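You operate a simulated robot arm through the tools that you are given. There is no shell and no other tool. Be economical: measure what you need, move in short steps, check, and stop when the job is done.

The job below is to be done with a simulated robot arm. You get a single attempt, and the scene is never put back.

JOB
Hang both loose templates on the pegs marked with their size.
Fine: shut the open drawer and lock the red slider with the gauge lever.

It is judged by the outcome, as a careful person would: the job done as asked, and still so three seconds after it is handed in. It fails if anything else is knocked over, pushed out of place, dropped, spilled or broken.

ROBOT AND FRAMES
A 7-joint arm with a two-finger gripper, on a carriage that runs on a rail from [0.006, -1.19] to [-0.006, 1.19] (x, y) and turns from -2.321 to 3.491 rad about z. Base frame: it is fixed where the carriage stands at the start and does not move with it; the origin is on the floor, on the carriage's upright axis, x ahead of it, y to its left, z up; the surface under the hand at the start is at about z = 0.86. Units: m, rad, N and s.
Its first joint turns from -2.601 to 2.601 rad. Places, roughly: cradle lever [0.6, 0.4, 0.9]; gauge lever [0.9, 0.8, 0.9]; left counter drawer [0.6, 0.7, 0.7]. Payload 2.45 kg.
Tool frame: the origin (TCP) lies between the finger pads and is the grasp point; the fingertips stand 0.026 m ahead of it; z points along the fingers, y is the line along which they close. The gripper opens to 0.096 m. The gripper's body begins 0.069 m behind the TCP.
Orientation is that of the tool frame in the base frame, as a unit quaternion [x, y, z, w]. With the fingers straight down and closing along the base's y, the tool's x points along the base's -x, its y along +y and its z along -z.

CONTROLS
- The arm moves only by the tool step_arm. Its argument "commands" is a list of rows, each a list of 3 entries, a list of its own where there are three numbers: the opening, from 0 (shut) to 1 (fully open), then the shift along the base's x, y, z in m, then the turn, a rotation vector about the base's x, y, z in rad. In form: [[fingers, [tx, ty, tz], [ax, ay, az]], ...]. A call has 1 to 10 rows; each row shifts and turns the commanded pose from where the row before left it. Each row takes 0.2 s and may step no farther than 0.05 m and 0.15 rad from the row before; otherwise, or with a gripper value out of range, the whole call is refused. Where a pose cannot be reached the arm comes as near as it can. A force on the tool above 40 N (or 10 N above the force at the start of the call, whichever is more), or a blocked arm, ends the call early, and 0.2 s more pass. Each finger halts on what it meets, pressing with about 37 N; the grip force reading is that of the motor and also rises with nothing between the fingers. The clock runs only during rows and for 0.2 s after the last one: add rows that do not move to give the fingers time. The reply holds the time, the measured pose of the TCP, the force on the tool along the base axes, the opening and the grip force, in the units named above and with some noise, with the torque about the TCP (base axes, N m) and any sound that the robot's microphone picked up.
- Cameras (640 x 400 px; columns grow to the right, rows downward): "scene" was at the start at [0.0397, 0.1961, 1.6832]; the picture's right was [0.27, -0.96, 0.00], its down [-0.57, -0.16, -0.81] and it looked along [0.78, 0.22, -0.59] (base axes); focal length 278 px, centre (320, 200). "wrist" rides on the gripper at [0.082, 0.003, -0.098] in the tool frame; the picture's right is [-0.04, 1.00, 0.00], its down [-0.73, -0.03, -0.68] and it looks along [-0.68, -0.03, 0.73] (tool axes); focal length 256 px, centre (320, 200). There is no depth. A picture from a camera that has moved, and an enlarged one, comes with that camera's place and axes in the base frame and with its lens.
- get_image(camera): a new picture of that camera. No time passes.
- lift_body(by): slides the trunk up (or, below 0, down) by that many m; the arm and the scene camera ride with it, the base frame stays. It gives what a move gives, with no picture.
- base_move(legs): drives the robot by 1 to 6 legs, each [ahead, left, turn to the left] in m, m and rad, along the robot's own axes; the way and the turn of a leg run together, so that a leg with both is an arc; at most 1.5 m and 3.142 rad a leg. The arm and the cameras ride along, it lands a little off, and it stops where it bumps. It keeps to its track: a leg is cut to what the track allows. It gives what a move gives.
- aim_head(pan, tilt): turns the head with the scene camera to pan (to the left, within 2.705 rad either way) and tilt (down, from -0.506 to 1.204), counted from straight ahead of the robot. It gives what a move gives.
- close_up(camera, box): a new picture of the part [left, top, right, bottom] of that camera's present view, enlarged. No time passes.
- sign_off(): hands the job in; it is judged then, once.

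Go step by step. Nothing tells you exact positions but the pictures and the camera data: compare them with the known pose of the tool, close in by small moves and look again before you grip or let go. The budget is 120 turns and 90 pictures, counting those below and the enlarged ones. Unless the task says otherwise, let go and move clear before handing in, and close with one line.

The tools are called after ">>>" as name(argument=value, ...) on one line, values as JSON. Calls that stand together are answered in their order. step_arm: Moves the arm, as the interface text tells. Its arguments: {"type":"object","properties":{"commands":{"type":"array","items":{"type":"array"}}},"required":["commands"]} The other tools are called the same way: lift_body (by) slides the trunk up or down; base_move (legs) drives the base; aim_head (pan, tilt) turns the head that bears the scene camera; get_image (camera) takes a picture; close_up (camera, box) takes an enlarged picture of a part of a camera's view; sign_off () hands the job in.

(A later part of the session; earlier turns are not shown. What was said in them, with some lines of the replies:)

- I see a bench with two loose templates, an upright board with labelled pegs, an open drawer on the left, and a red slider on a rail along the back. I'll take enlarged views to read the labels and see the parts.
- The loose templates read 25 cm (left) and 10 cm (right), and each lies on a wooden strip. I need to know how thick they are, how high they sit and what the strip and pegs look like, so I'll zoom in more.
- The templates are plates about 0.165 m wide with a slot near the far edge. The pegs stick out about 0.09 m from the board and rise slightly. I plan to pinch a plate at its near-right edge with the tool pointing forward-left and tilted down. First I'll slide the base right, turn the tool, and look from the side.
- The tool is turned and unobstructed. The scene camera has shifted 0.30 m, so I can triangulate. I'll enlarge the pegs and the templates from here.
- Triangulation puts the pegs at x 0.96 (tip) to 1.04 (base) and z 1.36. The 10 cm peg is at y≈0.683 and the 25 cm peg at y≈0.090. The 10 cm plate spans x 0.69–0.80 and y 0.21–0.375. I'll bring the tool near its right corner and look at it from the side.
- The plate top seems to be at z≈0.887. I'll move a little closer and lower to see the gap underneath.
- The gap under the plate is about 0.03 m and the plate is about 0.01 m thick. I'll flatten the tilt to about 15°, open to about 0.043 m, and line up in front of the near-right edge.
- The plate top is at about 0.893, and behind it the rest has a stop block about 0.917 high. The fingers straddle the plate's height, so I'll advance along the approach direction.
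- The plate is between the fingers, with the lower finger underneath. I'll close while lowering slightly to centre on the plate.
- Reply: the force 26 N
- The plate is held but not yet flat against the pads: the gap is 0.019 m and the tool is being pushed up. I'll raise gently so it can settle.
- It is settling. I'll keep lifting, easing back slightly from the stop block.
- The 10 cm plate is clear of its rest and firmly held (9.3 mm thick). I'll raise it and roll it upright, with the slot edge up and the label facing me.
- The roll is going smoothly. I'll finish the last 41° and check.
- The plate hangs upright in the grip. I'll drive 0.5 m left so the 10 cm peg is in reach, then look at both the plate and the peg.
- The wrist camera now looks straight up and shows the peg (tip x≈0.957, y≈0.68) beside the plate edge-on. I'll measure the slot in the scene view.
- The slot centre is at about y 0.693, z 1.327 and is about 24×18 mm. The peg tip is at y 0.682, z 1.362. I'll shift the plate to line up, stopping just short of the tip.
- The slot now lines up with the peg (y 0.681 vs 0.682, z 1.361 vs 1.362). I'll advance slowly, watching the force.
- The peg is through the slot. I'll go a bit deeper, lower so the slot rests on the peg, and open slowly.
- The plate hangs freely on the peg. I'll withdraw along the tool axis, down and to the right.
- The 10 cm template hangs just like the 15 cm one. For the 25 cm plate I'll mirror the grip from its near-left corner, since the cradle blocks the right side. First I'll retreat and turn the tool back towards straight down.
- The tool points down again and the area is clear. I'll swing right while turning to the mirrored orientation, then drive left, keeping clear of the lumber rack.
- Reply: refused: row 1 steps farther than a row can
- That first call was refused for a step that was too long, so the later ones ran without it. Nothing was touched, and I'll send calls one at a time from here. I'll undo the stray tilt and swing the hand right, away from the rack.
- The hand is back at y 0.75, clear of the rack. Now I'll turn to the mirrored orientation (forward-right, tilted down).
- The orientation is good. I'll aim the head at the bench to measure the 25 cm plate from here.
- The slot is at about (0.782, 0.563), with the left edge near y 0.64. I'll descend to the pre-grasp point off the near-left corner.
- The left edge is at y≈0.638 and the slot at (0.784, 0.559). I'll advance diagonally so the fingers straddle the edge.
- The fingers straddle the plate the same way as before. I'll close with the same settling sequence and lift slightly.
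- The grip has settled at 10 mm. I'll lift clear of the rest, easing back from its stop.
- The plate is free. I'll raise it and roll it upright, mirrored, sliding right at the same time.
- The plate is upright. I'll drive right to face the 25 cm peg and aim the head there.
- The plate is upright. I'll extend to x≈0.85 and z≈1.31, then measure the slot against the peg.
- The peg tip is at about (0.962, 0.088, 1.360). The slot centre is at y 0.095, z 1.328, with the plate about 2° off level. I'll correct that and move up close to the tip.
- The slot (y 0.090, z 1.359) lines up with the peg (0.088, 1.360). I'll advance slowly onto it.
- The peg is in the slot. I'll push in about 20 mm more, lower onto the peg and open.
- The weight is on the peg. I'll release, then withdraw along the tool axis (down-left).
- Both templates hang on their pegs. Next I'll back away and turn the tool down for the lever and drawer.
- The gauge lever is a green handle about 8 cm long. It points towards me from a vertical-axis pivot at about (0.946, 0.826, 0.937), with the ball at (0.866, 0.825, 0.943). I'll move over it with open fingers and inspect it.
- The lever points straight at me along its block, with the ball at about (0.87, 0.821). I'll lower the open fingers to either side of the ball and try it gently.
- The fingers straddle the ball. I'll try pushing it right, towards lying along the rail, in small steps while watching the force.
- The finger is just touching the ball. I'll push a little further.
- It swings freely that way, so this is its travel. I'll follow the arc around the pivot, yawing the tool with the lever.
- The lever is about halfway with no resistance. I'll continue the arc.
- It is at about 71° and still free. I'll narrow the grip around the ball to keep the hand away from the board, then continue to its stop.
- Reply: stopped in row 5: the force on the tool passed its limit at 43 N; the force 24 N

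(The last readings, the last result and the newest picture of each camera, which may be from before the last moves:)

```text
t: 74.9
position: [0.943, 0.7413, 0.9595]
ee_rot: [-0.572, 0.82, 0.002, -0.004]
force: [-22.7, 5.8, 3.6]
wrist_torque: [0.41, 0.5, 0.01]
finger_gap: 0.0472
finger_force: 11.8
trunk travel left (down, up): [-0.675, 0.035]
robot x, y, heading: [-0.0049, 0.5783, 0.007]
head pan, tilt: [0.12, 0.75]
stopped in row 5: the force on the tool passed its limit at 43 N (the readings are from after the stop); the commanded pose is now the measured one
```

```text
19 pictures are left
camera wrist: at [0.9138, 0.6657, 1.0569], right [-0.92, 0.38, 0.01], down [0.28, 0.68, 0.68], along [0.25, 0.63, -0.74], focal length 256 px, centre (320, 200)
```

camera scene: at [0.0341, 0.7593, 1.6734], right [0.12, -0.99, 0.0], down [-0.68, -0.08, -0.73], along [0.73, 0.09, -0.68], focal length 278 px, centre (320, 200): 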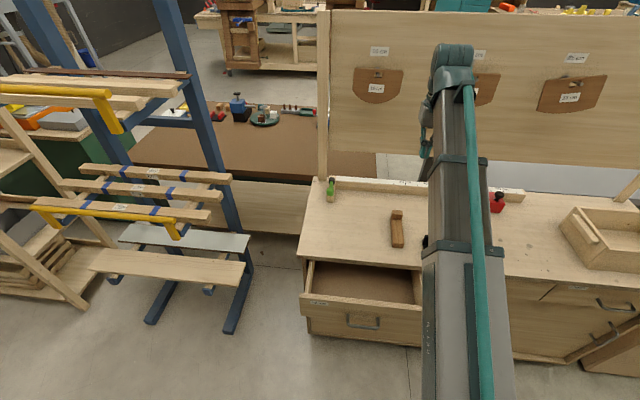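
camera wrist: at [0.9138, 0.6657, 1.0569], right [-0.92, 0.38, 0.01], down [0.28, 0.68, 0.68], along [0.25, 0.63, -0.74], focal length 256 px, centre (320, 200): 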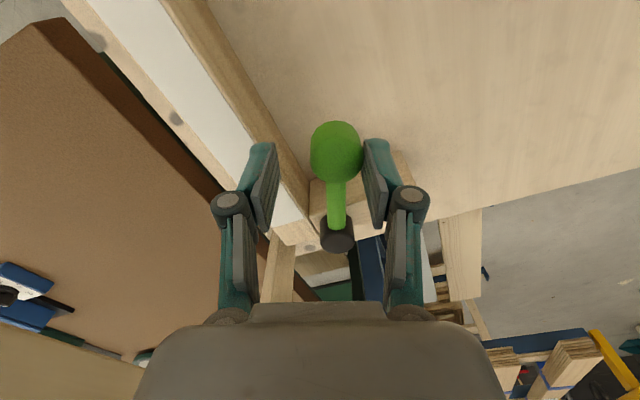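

The lever met a firm stop (about 43 N) at roughly 75°, which I take to be its locked end. I'll open, rise straight up and look.

>>> step_arm(commands=[[0.55, [-0.003, 0, 0], [0, 0, 0]], [0.6, [0, 0, 0], [0, 0, 0]], [0.6, [0, 0, 0.03], [0, 0, 0]], [0.6, [0, 0, 0.04], [0, 0, 0]], [0.6, [-0.02, 0, 0.045], [0, 0, 0]], [0.6, [-0.03, -0.03, 0.02], [0, 0, 0]]])

>>> get_image(camera="wrist")

>>> close_up(camera="scene", box=[290, 150, 410, 225])

```text
t: 76.3
position: [0.8928, 0.7073, 1.0917]
ee_rot: [-0.571, 0.821, 0.001, -0.001]
force: [-0.1, -0.4, 0.3]
wrist_torque: [0.02, -0.04, -0.01]
finger_gap: 0.0578
finger_force: 0.0
trunk travel left (down, up): [-0.675, 0.035]
robot x, y, heading: [-0.0064, 0.5798, 0.005]
head pan, tilt: [0.12, 0.75]
```

```text
18 pictures are left
camera wrist: at [0.8633, 0.6324, 1.1883], right [-0.92, 0.38, 0.0], down [0.28, 0.68, 0.68], along [0.26, 0.63, -0.74], focal length 256 px, centre (320, 200)
```

wrist: 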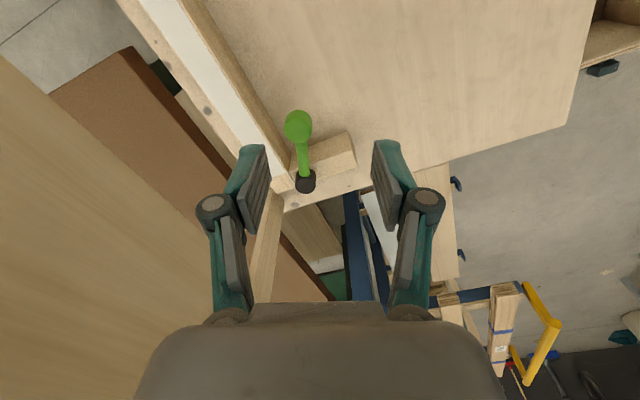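

```text
5.33 times, centred on (350, 188) of scene
camera zoom: at [0.0331, 0.759, 1.6734], right [0.12, -0.99, 0.0], down [-0.68, -0.08, -0.73], along [0.73, 0.09, -0.68], focal length 1485 px, centre (160, 267)
```

zoom: 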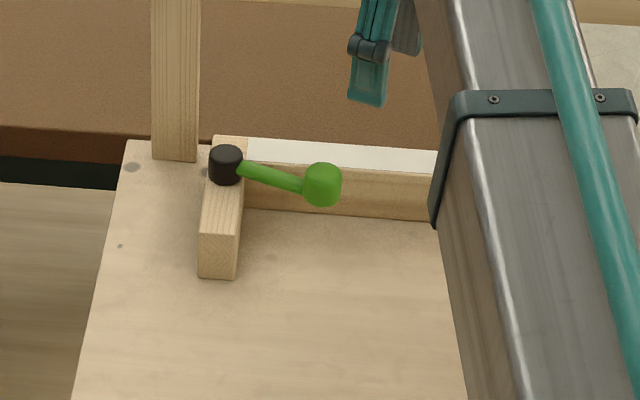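

The lever rests against its stop, swung over beside the rail. Next is the drawer. Its front face is at about x 0.47, y 0.49–0.88, z 0.66–0.83. I'll yaw back, retreat and drive right so I can push it with the tool pointing down.

>>> step_arm(commands=[[0.0, [-0.03, -0.02, 0.01], [0, 0, -0.135]], [0.0, [-0.03, -0.02, 0.01], [0, 0, -0.135]], [0.0, [-0.03, -0.02, 0.01], [0, 0, -0.135]], [0.0, [-0.03, -0.02, 0], [0, 0, -0.135]], [0.0, [-0.03, -0.02, 0], [0, 0, -0.135]], [0.0, [-0.03, -0.02, 0], [0, 0, -0.135]], [0.0, [-0.03, -0.02, 0], [0, 0, -0.135]], [0.0, [-0.03, 0, 0], [0, 0, -0.135]], [0.0, [-0.02, 0, 0], [0, 0, -0.135]]])

>>> base_move(legs=[[0, -0.4, 0]])

>>> aim_head(pan=0.75, tilt=0.85)

>>> get_image(camera="scene")

```text
t: 78.3
position: [0.6361, 0.5676, 1.1235]
ee_rot: [0.0, 1.0, 0.001, -0.002]
force: [-0.5, 0.5, 0.0]
wrist_torque: [0.0, -0.03, -0.01]
finger_gap: 0.0003
finger_force: 28.2
trunk travel left (down, up): [-0.675, 0.035]
robot x, y, heading: [-0.0019, 0.5768, 0.009]
head pan, tilt: [0.12, 0.75]
```

```text
t: 80.8
position: [0.6384, 0.1643, 1.1231]
ee_rot: [-0.002, 1.0, 0.001, -0.001]
force: [1.3, -0.1, 0.8]
wrist_torque: [0.03, 0.02, 0.05]
finger_gap: 0.0001
finger_force: 28.6
trunk travel left (down, up): [-0.675, 0.035]
robot x, y, heading: [0.0041, 0.1731, 0.002]
head pan, tilt: [0.12, 0.75]
```

```text
t: 81.8
position: [0.6386, 0.1647, 1.1242]
ee_rot: [-0.002, 1.0, 0.001, -0.002]
force: [-0.5, 0.5, 0.0]
wrist_torque: [-0.05, 0.01, 0.02]
finger_gap: 0.0002
finger_force: 28.6
trunk travel left (down, up): [-0.675, 0.035]
robot x, y, heading: [0.0018, 0.1697, -0.001]
head pan, tilt: [0.75, 0.85]
```

```text
16 pictures are left
camera scene: at [0.0106, 0.3987, 1.6653], right [0.69, -0.73, 0.0], down [-0.55, -0.52, -0.66], along [0.48, 0.45, -0.75], focal length 278 px, centre (320, 200)
```

scene: 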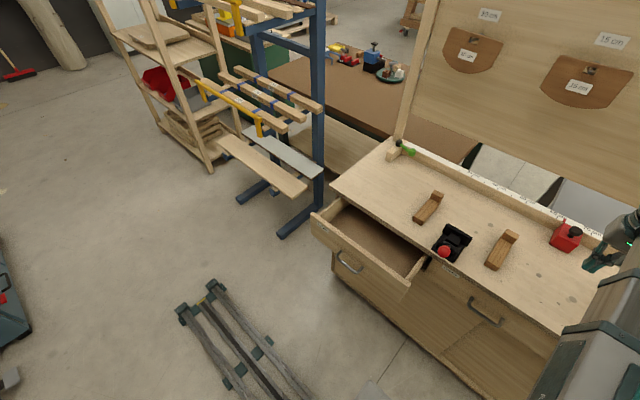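

The drawer front is at x≈0.47, centred at y≈0.66. I'll swing the closed gripper round to stand in front of it, above the handle height.

>>> step_arm(commands=[[0.0, [-0.024, 0.043, 0], [0, 0, 0]], [0.0, [-0.024, 0.043, 0], [0, 0, 0]], [0.0, [-0.024, 0.043, 0], [0, 0, 0]], [0.0, [-0.024, 0.043, 0], [0, 0, 0]], [0.0, [-0.024, 0.043, 0], [0, 0, 0]], [0.0, [-0.024, 0.043, 0], [0, 0, 0]], [0.0, [-0.024, 0.043, 0], [0, 0, 0]], [0.0, [-0.024, 0.043, 0], [0, 0, 0]], [0.0, [-0.024, 0.043, 0], [0, 0, 0]], [0.0, [-0.024, 0.043, 0], [0, 0, 0]]])

>>> step_arm(commands=[[0.0, [-0.005, 0.03, -0.03], [0, 0, 0]], [0.0, [-0.004, 0.03, -0.035], [0, 0, 0]], [0.0, [0, 0.01, -0.045], [0, 0, 0]], [0.0, [0, 0, -0.045], [0, 0, 0]], [0.0, [0, 0, -0.045], [0, 0, 0]], [0.0, [0, 0, -0.04], [0, 0, 0]]])

>>> close_up(camera="scene", box=[250, 170, 490, 320])

```text
t: 84.0
position: [0.3961, 0.5935, 1.1203]
ee_rot: [-0.002, 1.0, 0.001, -0.001]
force: [-0.7, -0.4, -0.4]
wrist_torque: [-0.03, -0.03, -0.02]
finger_gap: 0.0
finger_force: 29.0
trunk travel left (down, up): [-0.675, 0.035]
robot x, y, heading: [0.0003, 0.1748, 0.007]
head pan, tilt: [0.75, 0.85]
```

```text
t: 85.4
position: [0.3907, 0.6624, 0.8834]
ee_rot: [-0.001, 1.0, 0.001, -0.002]
force: [0.0, 0.4, -0.7]
wrist_torque: [0.03, 0.01, 0.0]
finger_gap: 0.0001
finger_force: 28.7
trunk travel left (down, up): [-0.675, 0.035]
robot x, y, heading: [-0.0017, 0.1692, 0.005]
head pan, tilt: [0.75, 0.85]
```

```text
2.67 times, centred on (370, 245) of scene
camera zoom: at [0.0107, 0.3989, 1.6653], right [0.69, -0.73, 0.0], down [-0.55, -0.52, -0.66], along [0.48, 0.45, -0.75], focal length 743 px, centre (187, 80)
```

zoom: 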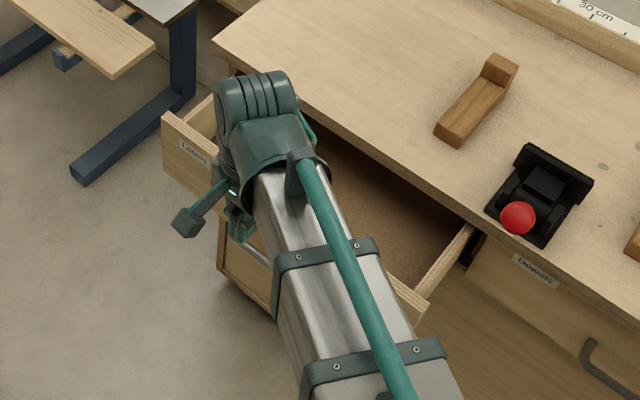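

>>> step_arm(commands=[[0.0, [0, 0, -0.04], [0, 0, 0]], [0.0, [0, 0, -0.038], [0, 0, 0]], [0.0, [0, 0, 0], [0, 0, 0]]])

>>> get_image(camera="wrist")

```text
t: 86.2
position: [0.3906, 0.6639, 0.8044]
ee_rot: [-0.002, 1.0, 0.001, -0.001]
force: [-0.4, 0.3, 0.5]
wrist_torque: [-0.01, -0.01, -0.03]
finger_gap: 0.0
finger_force: 28.3
trunk travel left (down, up): [-0.675, 0.035]
robot x, y, heading: [-0.0029, 0.1741, 0.009]
head pan, tilt: [0.75, 0.85]
```

```text
14 pictures are left
camera wrist: at [0.3101, 0.6674, 0.9019], right [0.04, 1.0, 0.0], down [0.74, -0.03, 0.68], along [0.68, -0.02, -0.74], focal length 256 px, centre (320, 200)
```

wrist: 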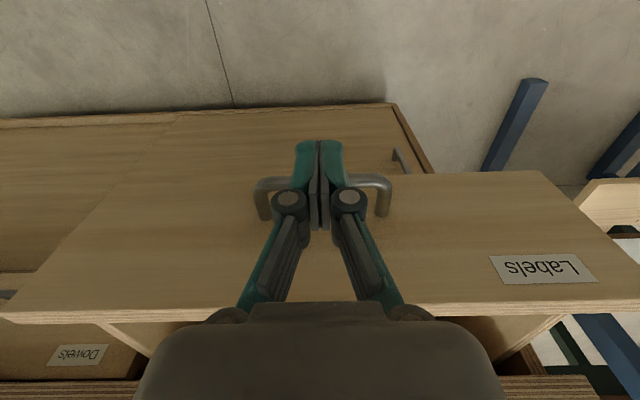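

The closed fingers stand in front of the drawer face, above the handle. I'll push it in gently.

>>> step_arm(commands=[[0.0, [0.03, 0, 0], [0, 0, 0]], [0.0, [0.02, 0, 0], [0, 0, 0]], [0.0, [0.015, 0, 0], [0, 0, 0]], [0.0, [0.015, 0, 0], [0, 0, 0]], [0.0, [0.015, 0, 0], [0, 0, 0]], [0.0, [0.015, 0, 0], [0, 0, 0]], [0.0, [0.015, 0, 0], [0, 0, 0]], [0.0, [0.015, 0, 0], [0, 0, 0]], [0.0, [0.015, 0, 0], [0, 0, 0]]])

>>> get_image(camera="wrist")

```text
t: 88.2
position: [0.5453, 0.6635, 0.806]
ee_rot: [-0.003, 1.0, 0.0, -0.001]
force: [0.1, -0.2, 0.9]
wrist_torque: [0.02, 0.03, -0.03]
finger_gap: 0.0
finger_force: 29.1
trunk travel left (down, up): [-0.675, 0.035]
robot x, y, heading: [-0.0014, 0.1714, 0.004]
head pan, tilt: [0.75, 0.85]
```

```text
13 pictures are left
camera wrist: at [0.465, 0.668, 0.903], right [0.04, 1.0, 0.0], down [0.74, -0.03, 0.68], along [0.68, -0.02, -0.74], focal length 256 px, centre (320, 200)
```

wrist: 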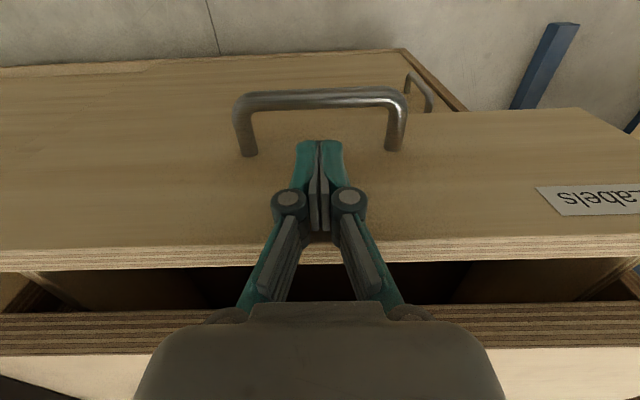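

It is sliding smoothly. I'll push on in smaller steps until it seats.

>>> step_arm(commands=[[0.0, [0.01, 0, 0], [0, 0, 0]], [0.0, [0.01, 0, 0], [0, 0, 0]], [0.0, [0.006, 0, 0], [0, 0, 0]], [0.0, [0.005, 0, 0], [0, 0, 0]], [0.0, [0.005, 0, 0], [0, 0, 0]], [0.0, [0.004, 0, 0], [0, 0, 0]]])

>>> get_image(camera="wrist")

>>> close_up(camera="scene", box=[290, 190, 530, 340])

```text
t: 89.6
position: [0.585, 0.6642, 0.8042]
ee_rot: [-0.002, 1.0, 0.001, -0.001]
force: [-0.6, -0.4, 0.2]
wrist_torque: [0.03, -0.01, 0.01]
finger_gap: 0.0
finger_force: 28.7
trunk travel left (down, up): [-0.675, 0.035]
robot x, y, heading: [-0.0006, 0.1738, 0.006]
head pan, tilt: [0.75, 0.85]
```

```text
12 pictures are left
camera wrist: at [0.5045, 0.6682, 0.903], right [0.04, 1.0, 0.0], down [0.74, -0.03, 0.68], along [0.68, -0.02, -0.74], focal length 256 px, centre (320, 200)
```

wrist: 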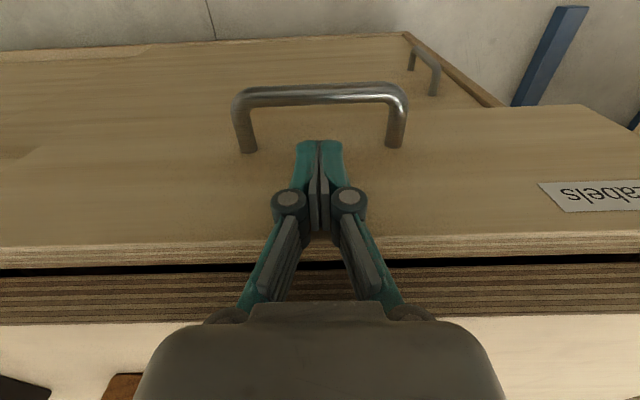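

```text
2.67 times, centred on (410, 265) of scene
camera zoom: at [0.0105, 0.3988, 1.6653], right [0.69, -0.73, 0.0], down [-0.55, -0.52, -0.66], along [0.48, 0.45, -0.75], focal length 743 px, centre (80, 27)
```

zoom: 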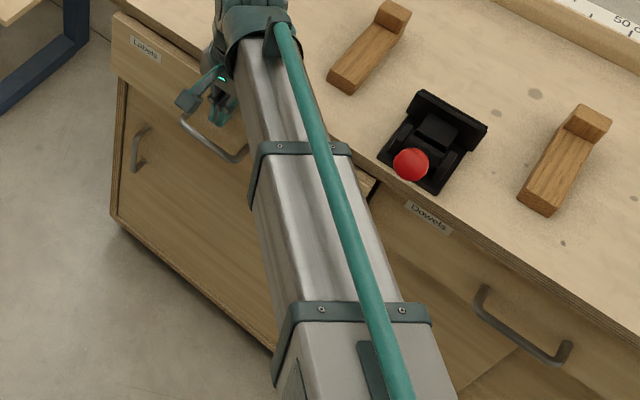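

About 1.5 cm remains. I'll keep pushing until it meets the stop.

>>> step_arm(commands=[[0.0, [0.004, 0, 0], [0, 0, 0]], [0.0, [0.004, 0, 0], [0, 0, 0]], [0.0, [0.003, 0, 0], [0, 0, 0]], [0.0, [0.003, 0, 0], [0, 0, 0]]])

>>> get_image(camera="wrist")

```text
t: 90.6
position: [0.5977, 0.6641, 0.8059]
ee_rot: [-0.001, 1.0, 0.002, -0.001]
force: [-0.1, 0.3, 0.4]
wrist_torque: [-0.02, 0.01, 0.04]
finger_gap: 0.0001
finger_force: 28.3
trunk travel left (down, up): [-0.675, 0.035]
robot x, y, heading: [-0.0008, 0.1737, 0.002]
head pan, tilt: [0.75, 0.85]
```

```text
10 pictures are left
camera wrist: at [0.5183, 0.6678, 0.9028], right [0.04, 1.0, 0.0], down [0.74, -0.03, 0.68], along [0.68, -0.02, -0.74], focal length 256 px, centre (320, 200)
```

wrist: 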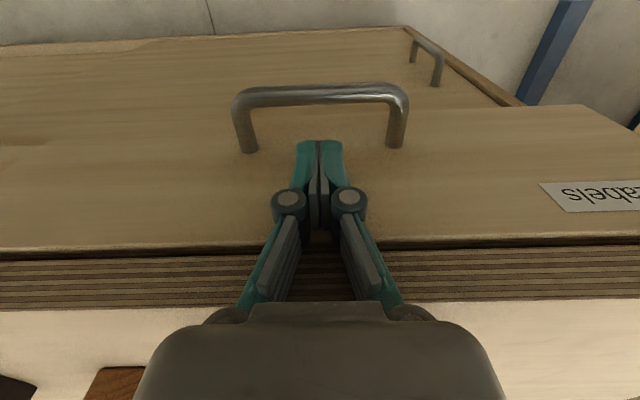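

>>> step_arm(commands=[[0.0, [0.003, 0, 0], [0, 0, 0]], [0.0, [0.003, 0, 0], [0, 0, 0]], [0.0, [0.003, 0, 0], [0, 0, 0]]])

```text
t: 91.4
position: [0.5987, 0.6646, 0.8052]
ee_rot: [-0.004, 1.0, -0.001, -0.008]
force: [-7.7, 0.3, -0.2]
wrist_torque: [0.03, -0.46, -0.17]
finger_gap: 0.0003
finger_force: 28.5
trunk travel left (down, up): [-0.675, 0.035]
robot x, y, heading: [-0.0017, 0.1703, 0.006]
head pan, tilt: [0.75, 0.85]
stopped in row 3: the force on the tool passed its limit at 44 N (the readings are from after the stop); the commanded pose is now the measured one
```

The torque shows contact above the TCP, so the fingers touched the bench edge and not a drawer stop. I'll back off, tilt the fingertips forward, and push with the tips.

>>> step_arm(commands=[[0.0, [-0.03, 0, 0], [0, 0, 0]], [0.0, [-0.01, 0, 0], [0, -0.13, 0]], [0.0, [0, 0, 0], [0, -0.13, 0]], [0.0, [0, 0, 0], [0, -0.13, 0]], [0.0, [0, 0, 0], [0, -0.13, 0]], [0.0, [0, 0, 0], [0, 0, 0]]])

>>> get_image(camera="wrist")

```text
t: 92.8
position: [0.5604, 0.6641, 0.8036]
ee_rot: [-0.003, 0.968, 0.0, 0.251]
force: [0.4, -1.0, -0.2]
wrist_torque: [0.02, 0.0, 0.02]
finger_gap: 0.0003
finger_force: 28.4
trunk travel left (down, up): [-0.675, 0.035]
robot x, y, heading: [-0.0027, 0.1761, 0.007]
head pan, tilt: [0.75, 0.85]
```

```text
9 pictures are left
camera wrist: at [0.4424, 0.6675, 0.849], right [0.03, 1.0, 0.02], down [0.31, -0.03, 0.95], along [0.95, -0.02, -0.31], focal length 256 px, centre (320, 200)
```

wrist: 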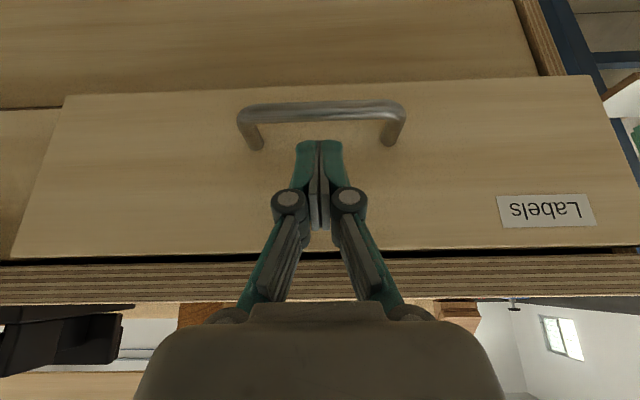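

>>> step_arm(commands=[[0.0, [0.015, 0, 0], [0, 0, 0]], [0.0, [0.01, 0, 0], [0, 0, 0]], [0.0, [0.005, 0, 0], [0, 0, 0]], [0.0, [0.004, 0, 0], [0, 0, 0]], [0.0, [0.004, 0, 0], [0, 0, 0]], [0.0, [0.004, 0, 0], [0, 0, 0]]])

>>> get_image(camera="wrist")

```text
t: 94.2
position: [0.6022, 0.6646, 0.8047]
ee_rot: [-0.003, 0.968, 0.0, 0.251]
force: [-0.4, 0.0, -0.3]
wrist_torque: [0.0, 0.01, 0.05]
finger_gap: 0.0001
finger_force: 28.5
trunk travel left (down, up): [-0.675, 0.035]
robot x, y, heading: [-0.0011, 0.1736, 0.007]
head pan, tilt: [0.75, 0.85]
```

```text
8 pictures are left
camera wrist: at [0.485, 0.6674, 0.8495], right [0.03, 1.0, 0.02], down [0.31, -0.03, 0.95], along [0.95, -0.02, -0.31], focal length 256 px, centre (320, 200)
```

wrist: 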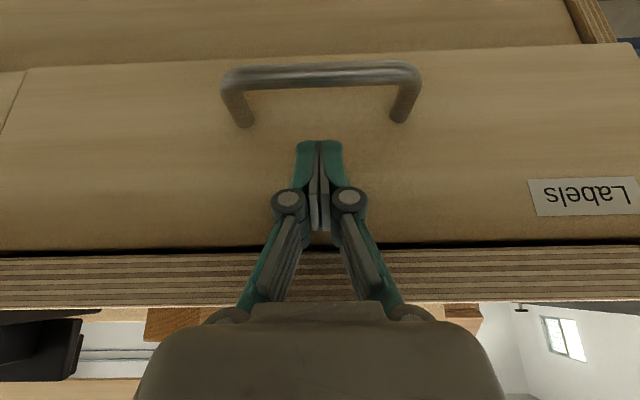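

>>> step_arm(commands=[[0.0, [0.004, 0, 0], [0, 0, 0]], [0.0, [0.004, 0, 0], [0, 0, 0]], [0.0, [0.004, 0, 0], [0, 0, 0]], [0.0, [0.004, 0, 0], [0, 0, 0]], [0.0, [0.003, 0, 0], [0, 0, 0]], [0.0, [0.003, 0, 0], [0, 0, 0]]])

```text
t: 95.0
position: [0.6053, 0.6645, 0.8023]
ee_rot: [-0.002, 0.969, -0.001, 0.245]
force: [-9.8, -0.4, 2.3]
wrist_torque: [0.03, 0.12, -0.04]
finger_gap: 0.0059
finger_force: 28.3
trunk travel left (down, up): [-0.675, 0.035]
robot x, y, heading: [-0.0046, 0.1721, 0.008]
head pan, tilt: [0.75, 0.85]
stopped in row 4: the force on the tool passed its limit at 44 N (the readings are from after the stop); the commanded pose is now the measured one
```

This time the contact was at the fingertips, so the drawer is against its stop. I'll back off and rise clear, then check everything.

>>> step_arm(commands=[[0.0, [-0.03, 0, 0], [0, 0, 0]], [0.0, [-0.045, 0, 0.0], [0, 0, 0]], [0.0, [-0.045, -0.01, 0.01], [0, 0.13, 0]], [0.0, [-0.03, -0.02, 0.03], [0, 0.13, 0]], [0.0, [0, -0.02, 0.045], [0, 0.13, 0]], [0.0, [0, 0, 0.05], [0, 0.12, 0]], [0.0, [0, 0, 0.05], [0, 0, 0]], [0.0, [0, 0, 0.05], [0, 0, 0]], [0.0, [0, 0, 0.05], [0, 0, 0]], [0.0, [0, 0, 0.03], [0, 0, 0]]])

>>> step_arm(commands=[[0.2, [0.024, -0.043, 0], [0, 0, 0]], [0.2, [0.024, -0.043, 0], [0, 0, 0]], [0.2, [0.024, -0.043, 0], [0, 0, 0]], [0.2, [0.024, -0.043, 0], [0, 0, 0]], [0.2, [0.024, -0.043, 0], [0, 0, 0]], [0.2, [0.024, -0.043, 0], [0, 0, 0]], [0.2, [0, -0.045, 0], [0, 0, 0]], [0.2, [0, -0.045, 0], [0, 0, 0]], [0.2, [0, -0.045, 0], [0, 0, 0]], [0.2, [0, -0.045, 0], [0, 0, 0]]])

>>> aim_head(pan=0.55, tilt=0.7)

>>> get_image(camera="scene")

```text
t: 97.2
position: [0.4574, 0.6143, 1.1153]
ee_rot: [-0.002, 1.0, -0.001, -0.007]
force: [-1.4, 0.1, -0.4]
wrist_torque: [0.03, -0.03, 0.02]
finger_gap: 0.0001
finger_force: 28.4
trunk travel left (down, up): [-0.675, 0.035]
robot x, y, heading: [0.0, 0.1707, 0.009]
head pan, tilt: [0.75, 0.85]
```

```text
t: 99.4
position: [0.6019, 0.1747, 1.1175]
ee_rot: [-0.003, 1.0, 0.0, -0.005]
force: [-0.2, 0.8, -0.4]
wrist_torque: [-0.01, -0.01, 0.02]
finger_gap: 0.0192
finger_force: 0.2
trunk travel left (down, up): [-0.675, 0.035]
robot x, y, heading: [0.0016, 0.1716, 0.011]
head pan, tilt: [0.75, 0.85]
```

```text
t: 100.1
position: [0.6015, 0.177, 1.1187]
ee_rot: [-0.003, 1.0, -0.002, -0.006]
force: [-0.8, 0.7, -0.7]
wrist_torque: [0.03, 0.02, -0.03]
finger_gap: 0.0192
finger_force: 0.1
trunk travel left (down, up): [-0.675, 0.035]
robot x, y, heading: [-0.0004, 0.1718, 0.007]
head pan, tilt: [0.55, 0.7]
```

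```text
7 pictures are left
camera scene: at [0.025, 0.3899, 1.6775], right [0.53, -0.85, 0.0], down [-0.55, -0.34, -0.76], along [0.65, 0.41, -0.64], focal length 278 px, centre (320, 200)
```

scene: 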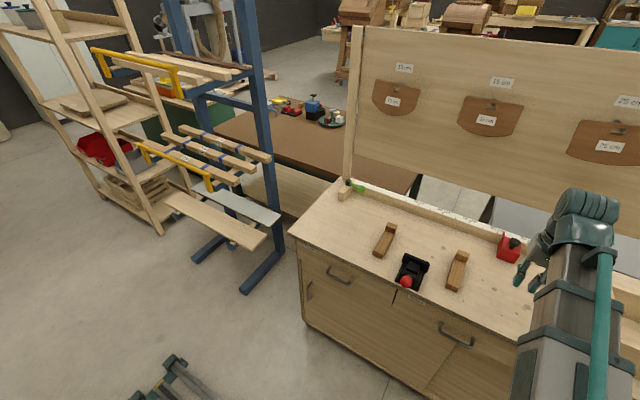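

>>> close_up(camera="scene", box=[280, 170, 520, 320])

>>> close_up(camera="scene", box=[325, 165, 405, 215])

>>> close_up(camera="scene", box=[440, 60, 640, 185])

```text
2.67 times, centred on (400, 245) of scene
camera zoom: at [0.025, 0.3899, 1.6775], right [0.53, -0.85, 0.0], down [-0.55, -0.34, -0.76], along [0.65, 0.41, -0.64], focal length 743 px, centre (107, 80)
```

zoom: 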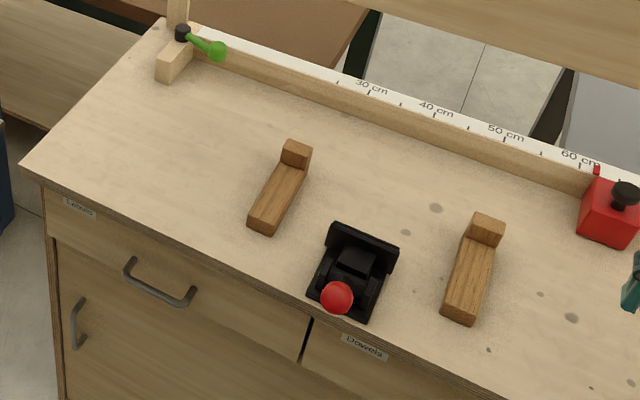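

```text
8.00 times, centred on (365, 190) of scene
camera zoom: at [0.025, 0.3899, 1.6775], right [0.53, -0.85, 0.0], down [-0.55, -0.34, -0.76], along [0.65, 0.41, -0.64], focal length 2228 px, centre (-40, 280)
```

zoom: 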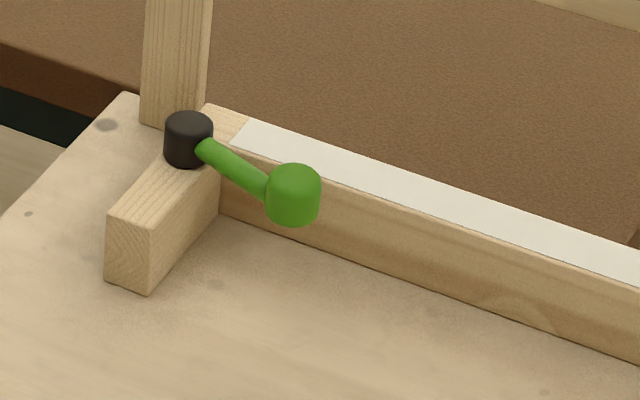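

```text
3.20 times, centred on (540, 122) of scene
camera zoom: at [0.025, 0.3899, 1.6775], right [0.53, -0.85, 0.0], down [-0.55, -0.34, -0.76], along [0.65, 0.41, -0.64], focal length 891 px, centre (-384, 448)
```

zoom: 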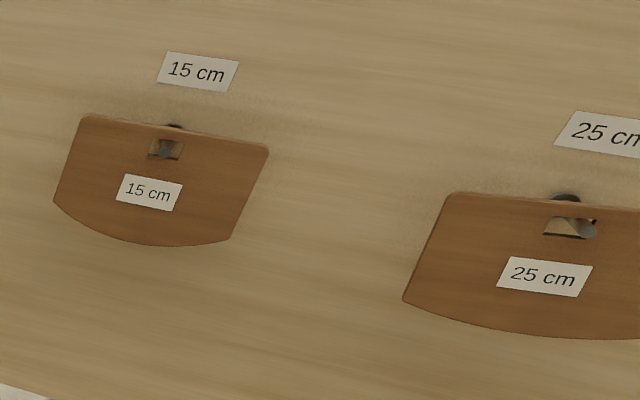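

The final check shows all four parts done. The drawer is flush with its neighbour, and the gauge lever is swung against its stop beside the rail. The slider hasn't moved, both templates hang on their matching pegs, and the arm is clear, so I'm handing in.

>>> sign_off()

```text
The job is handed in.
```

The 10 cm and 25 cm templates hang on their marked pegs, the drawer is shut, and the gauge lever is turned to its stop; I took that stop as the locked position and didn't test that the red slider is held.
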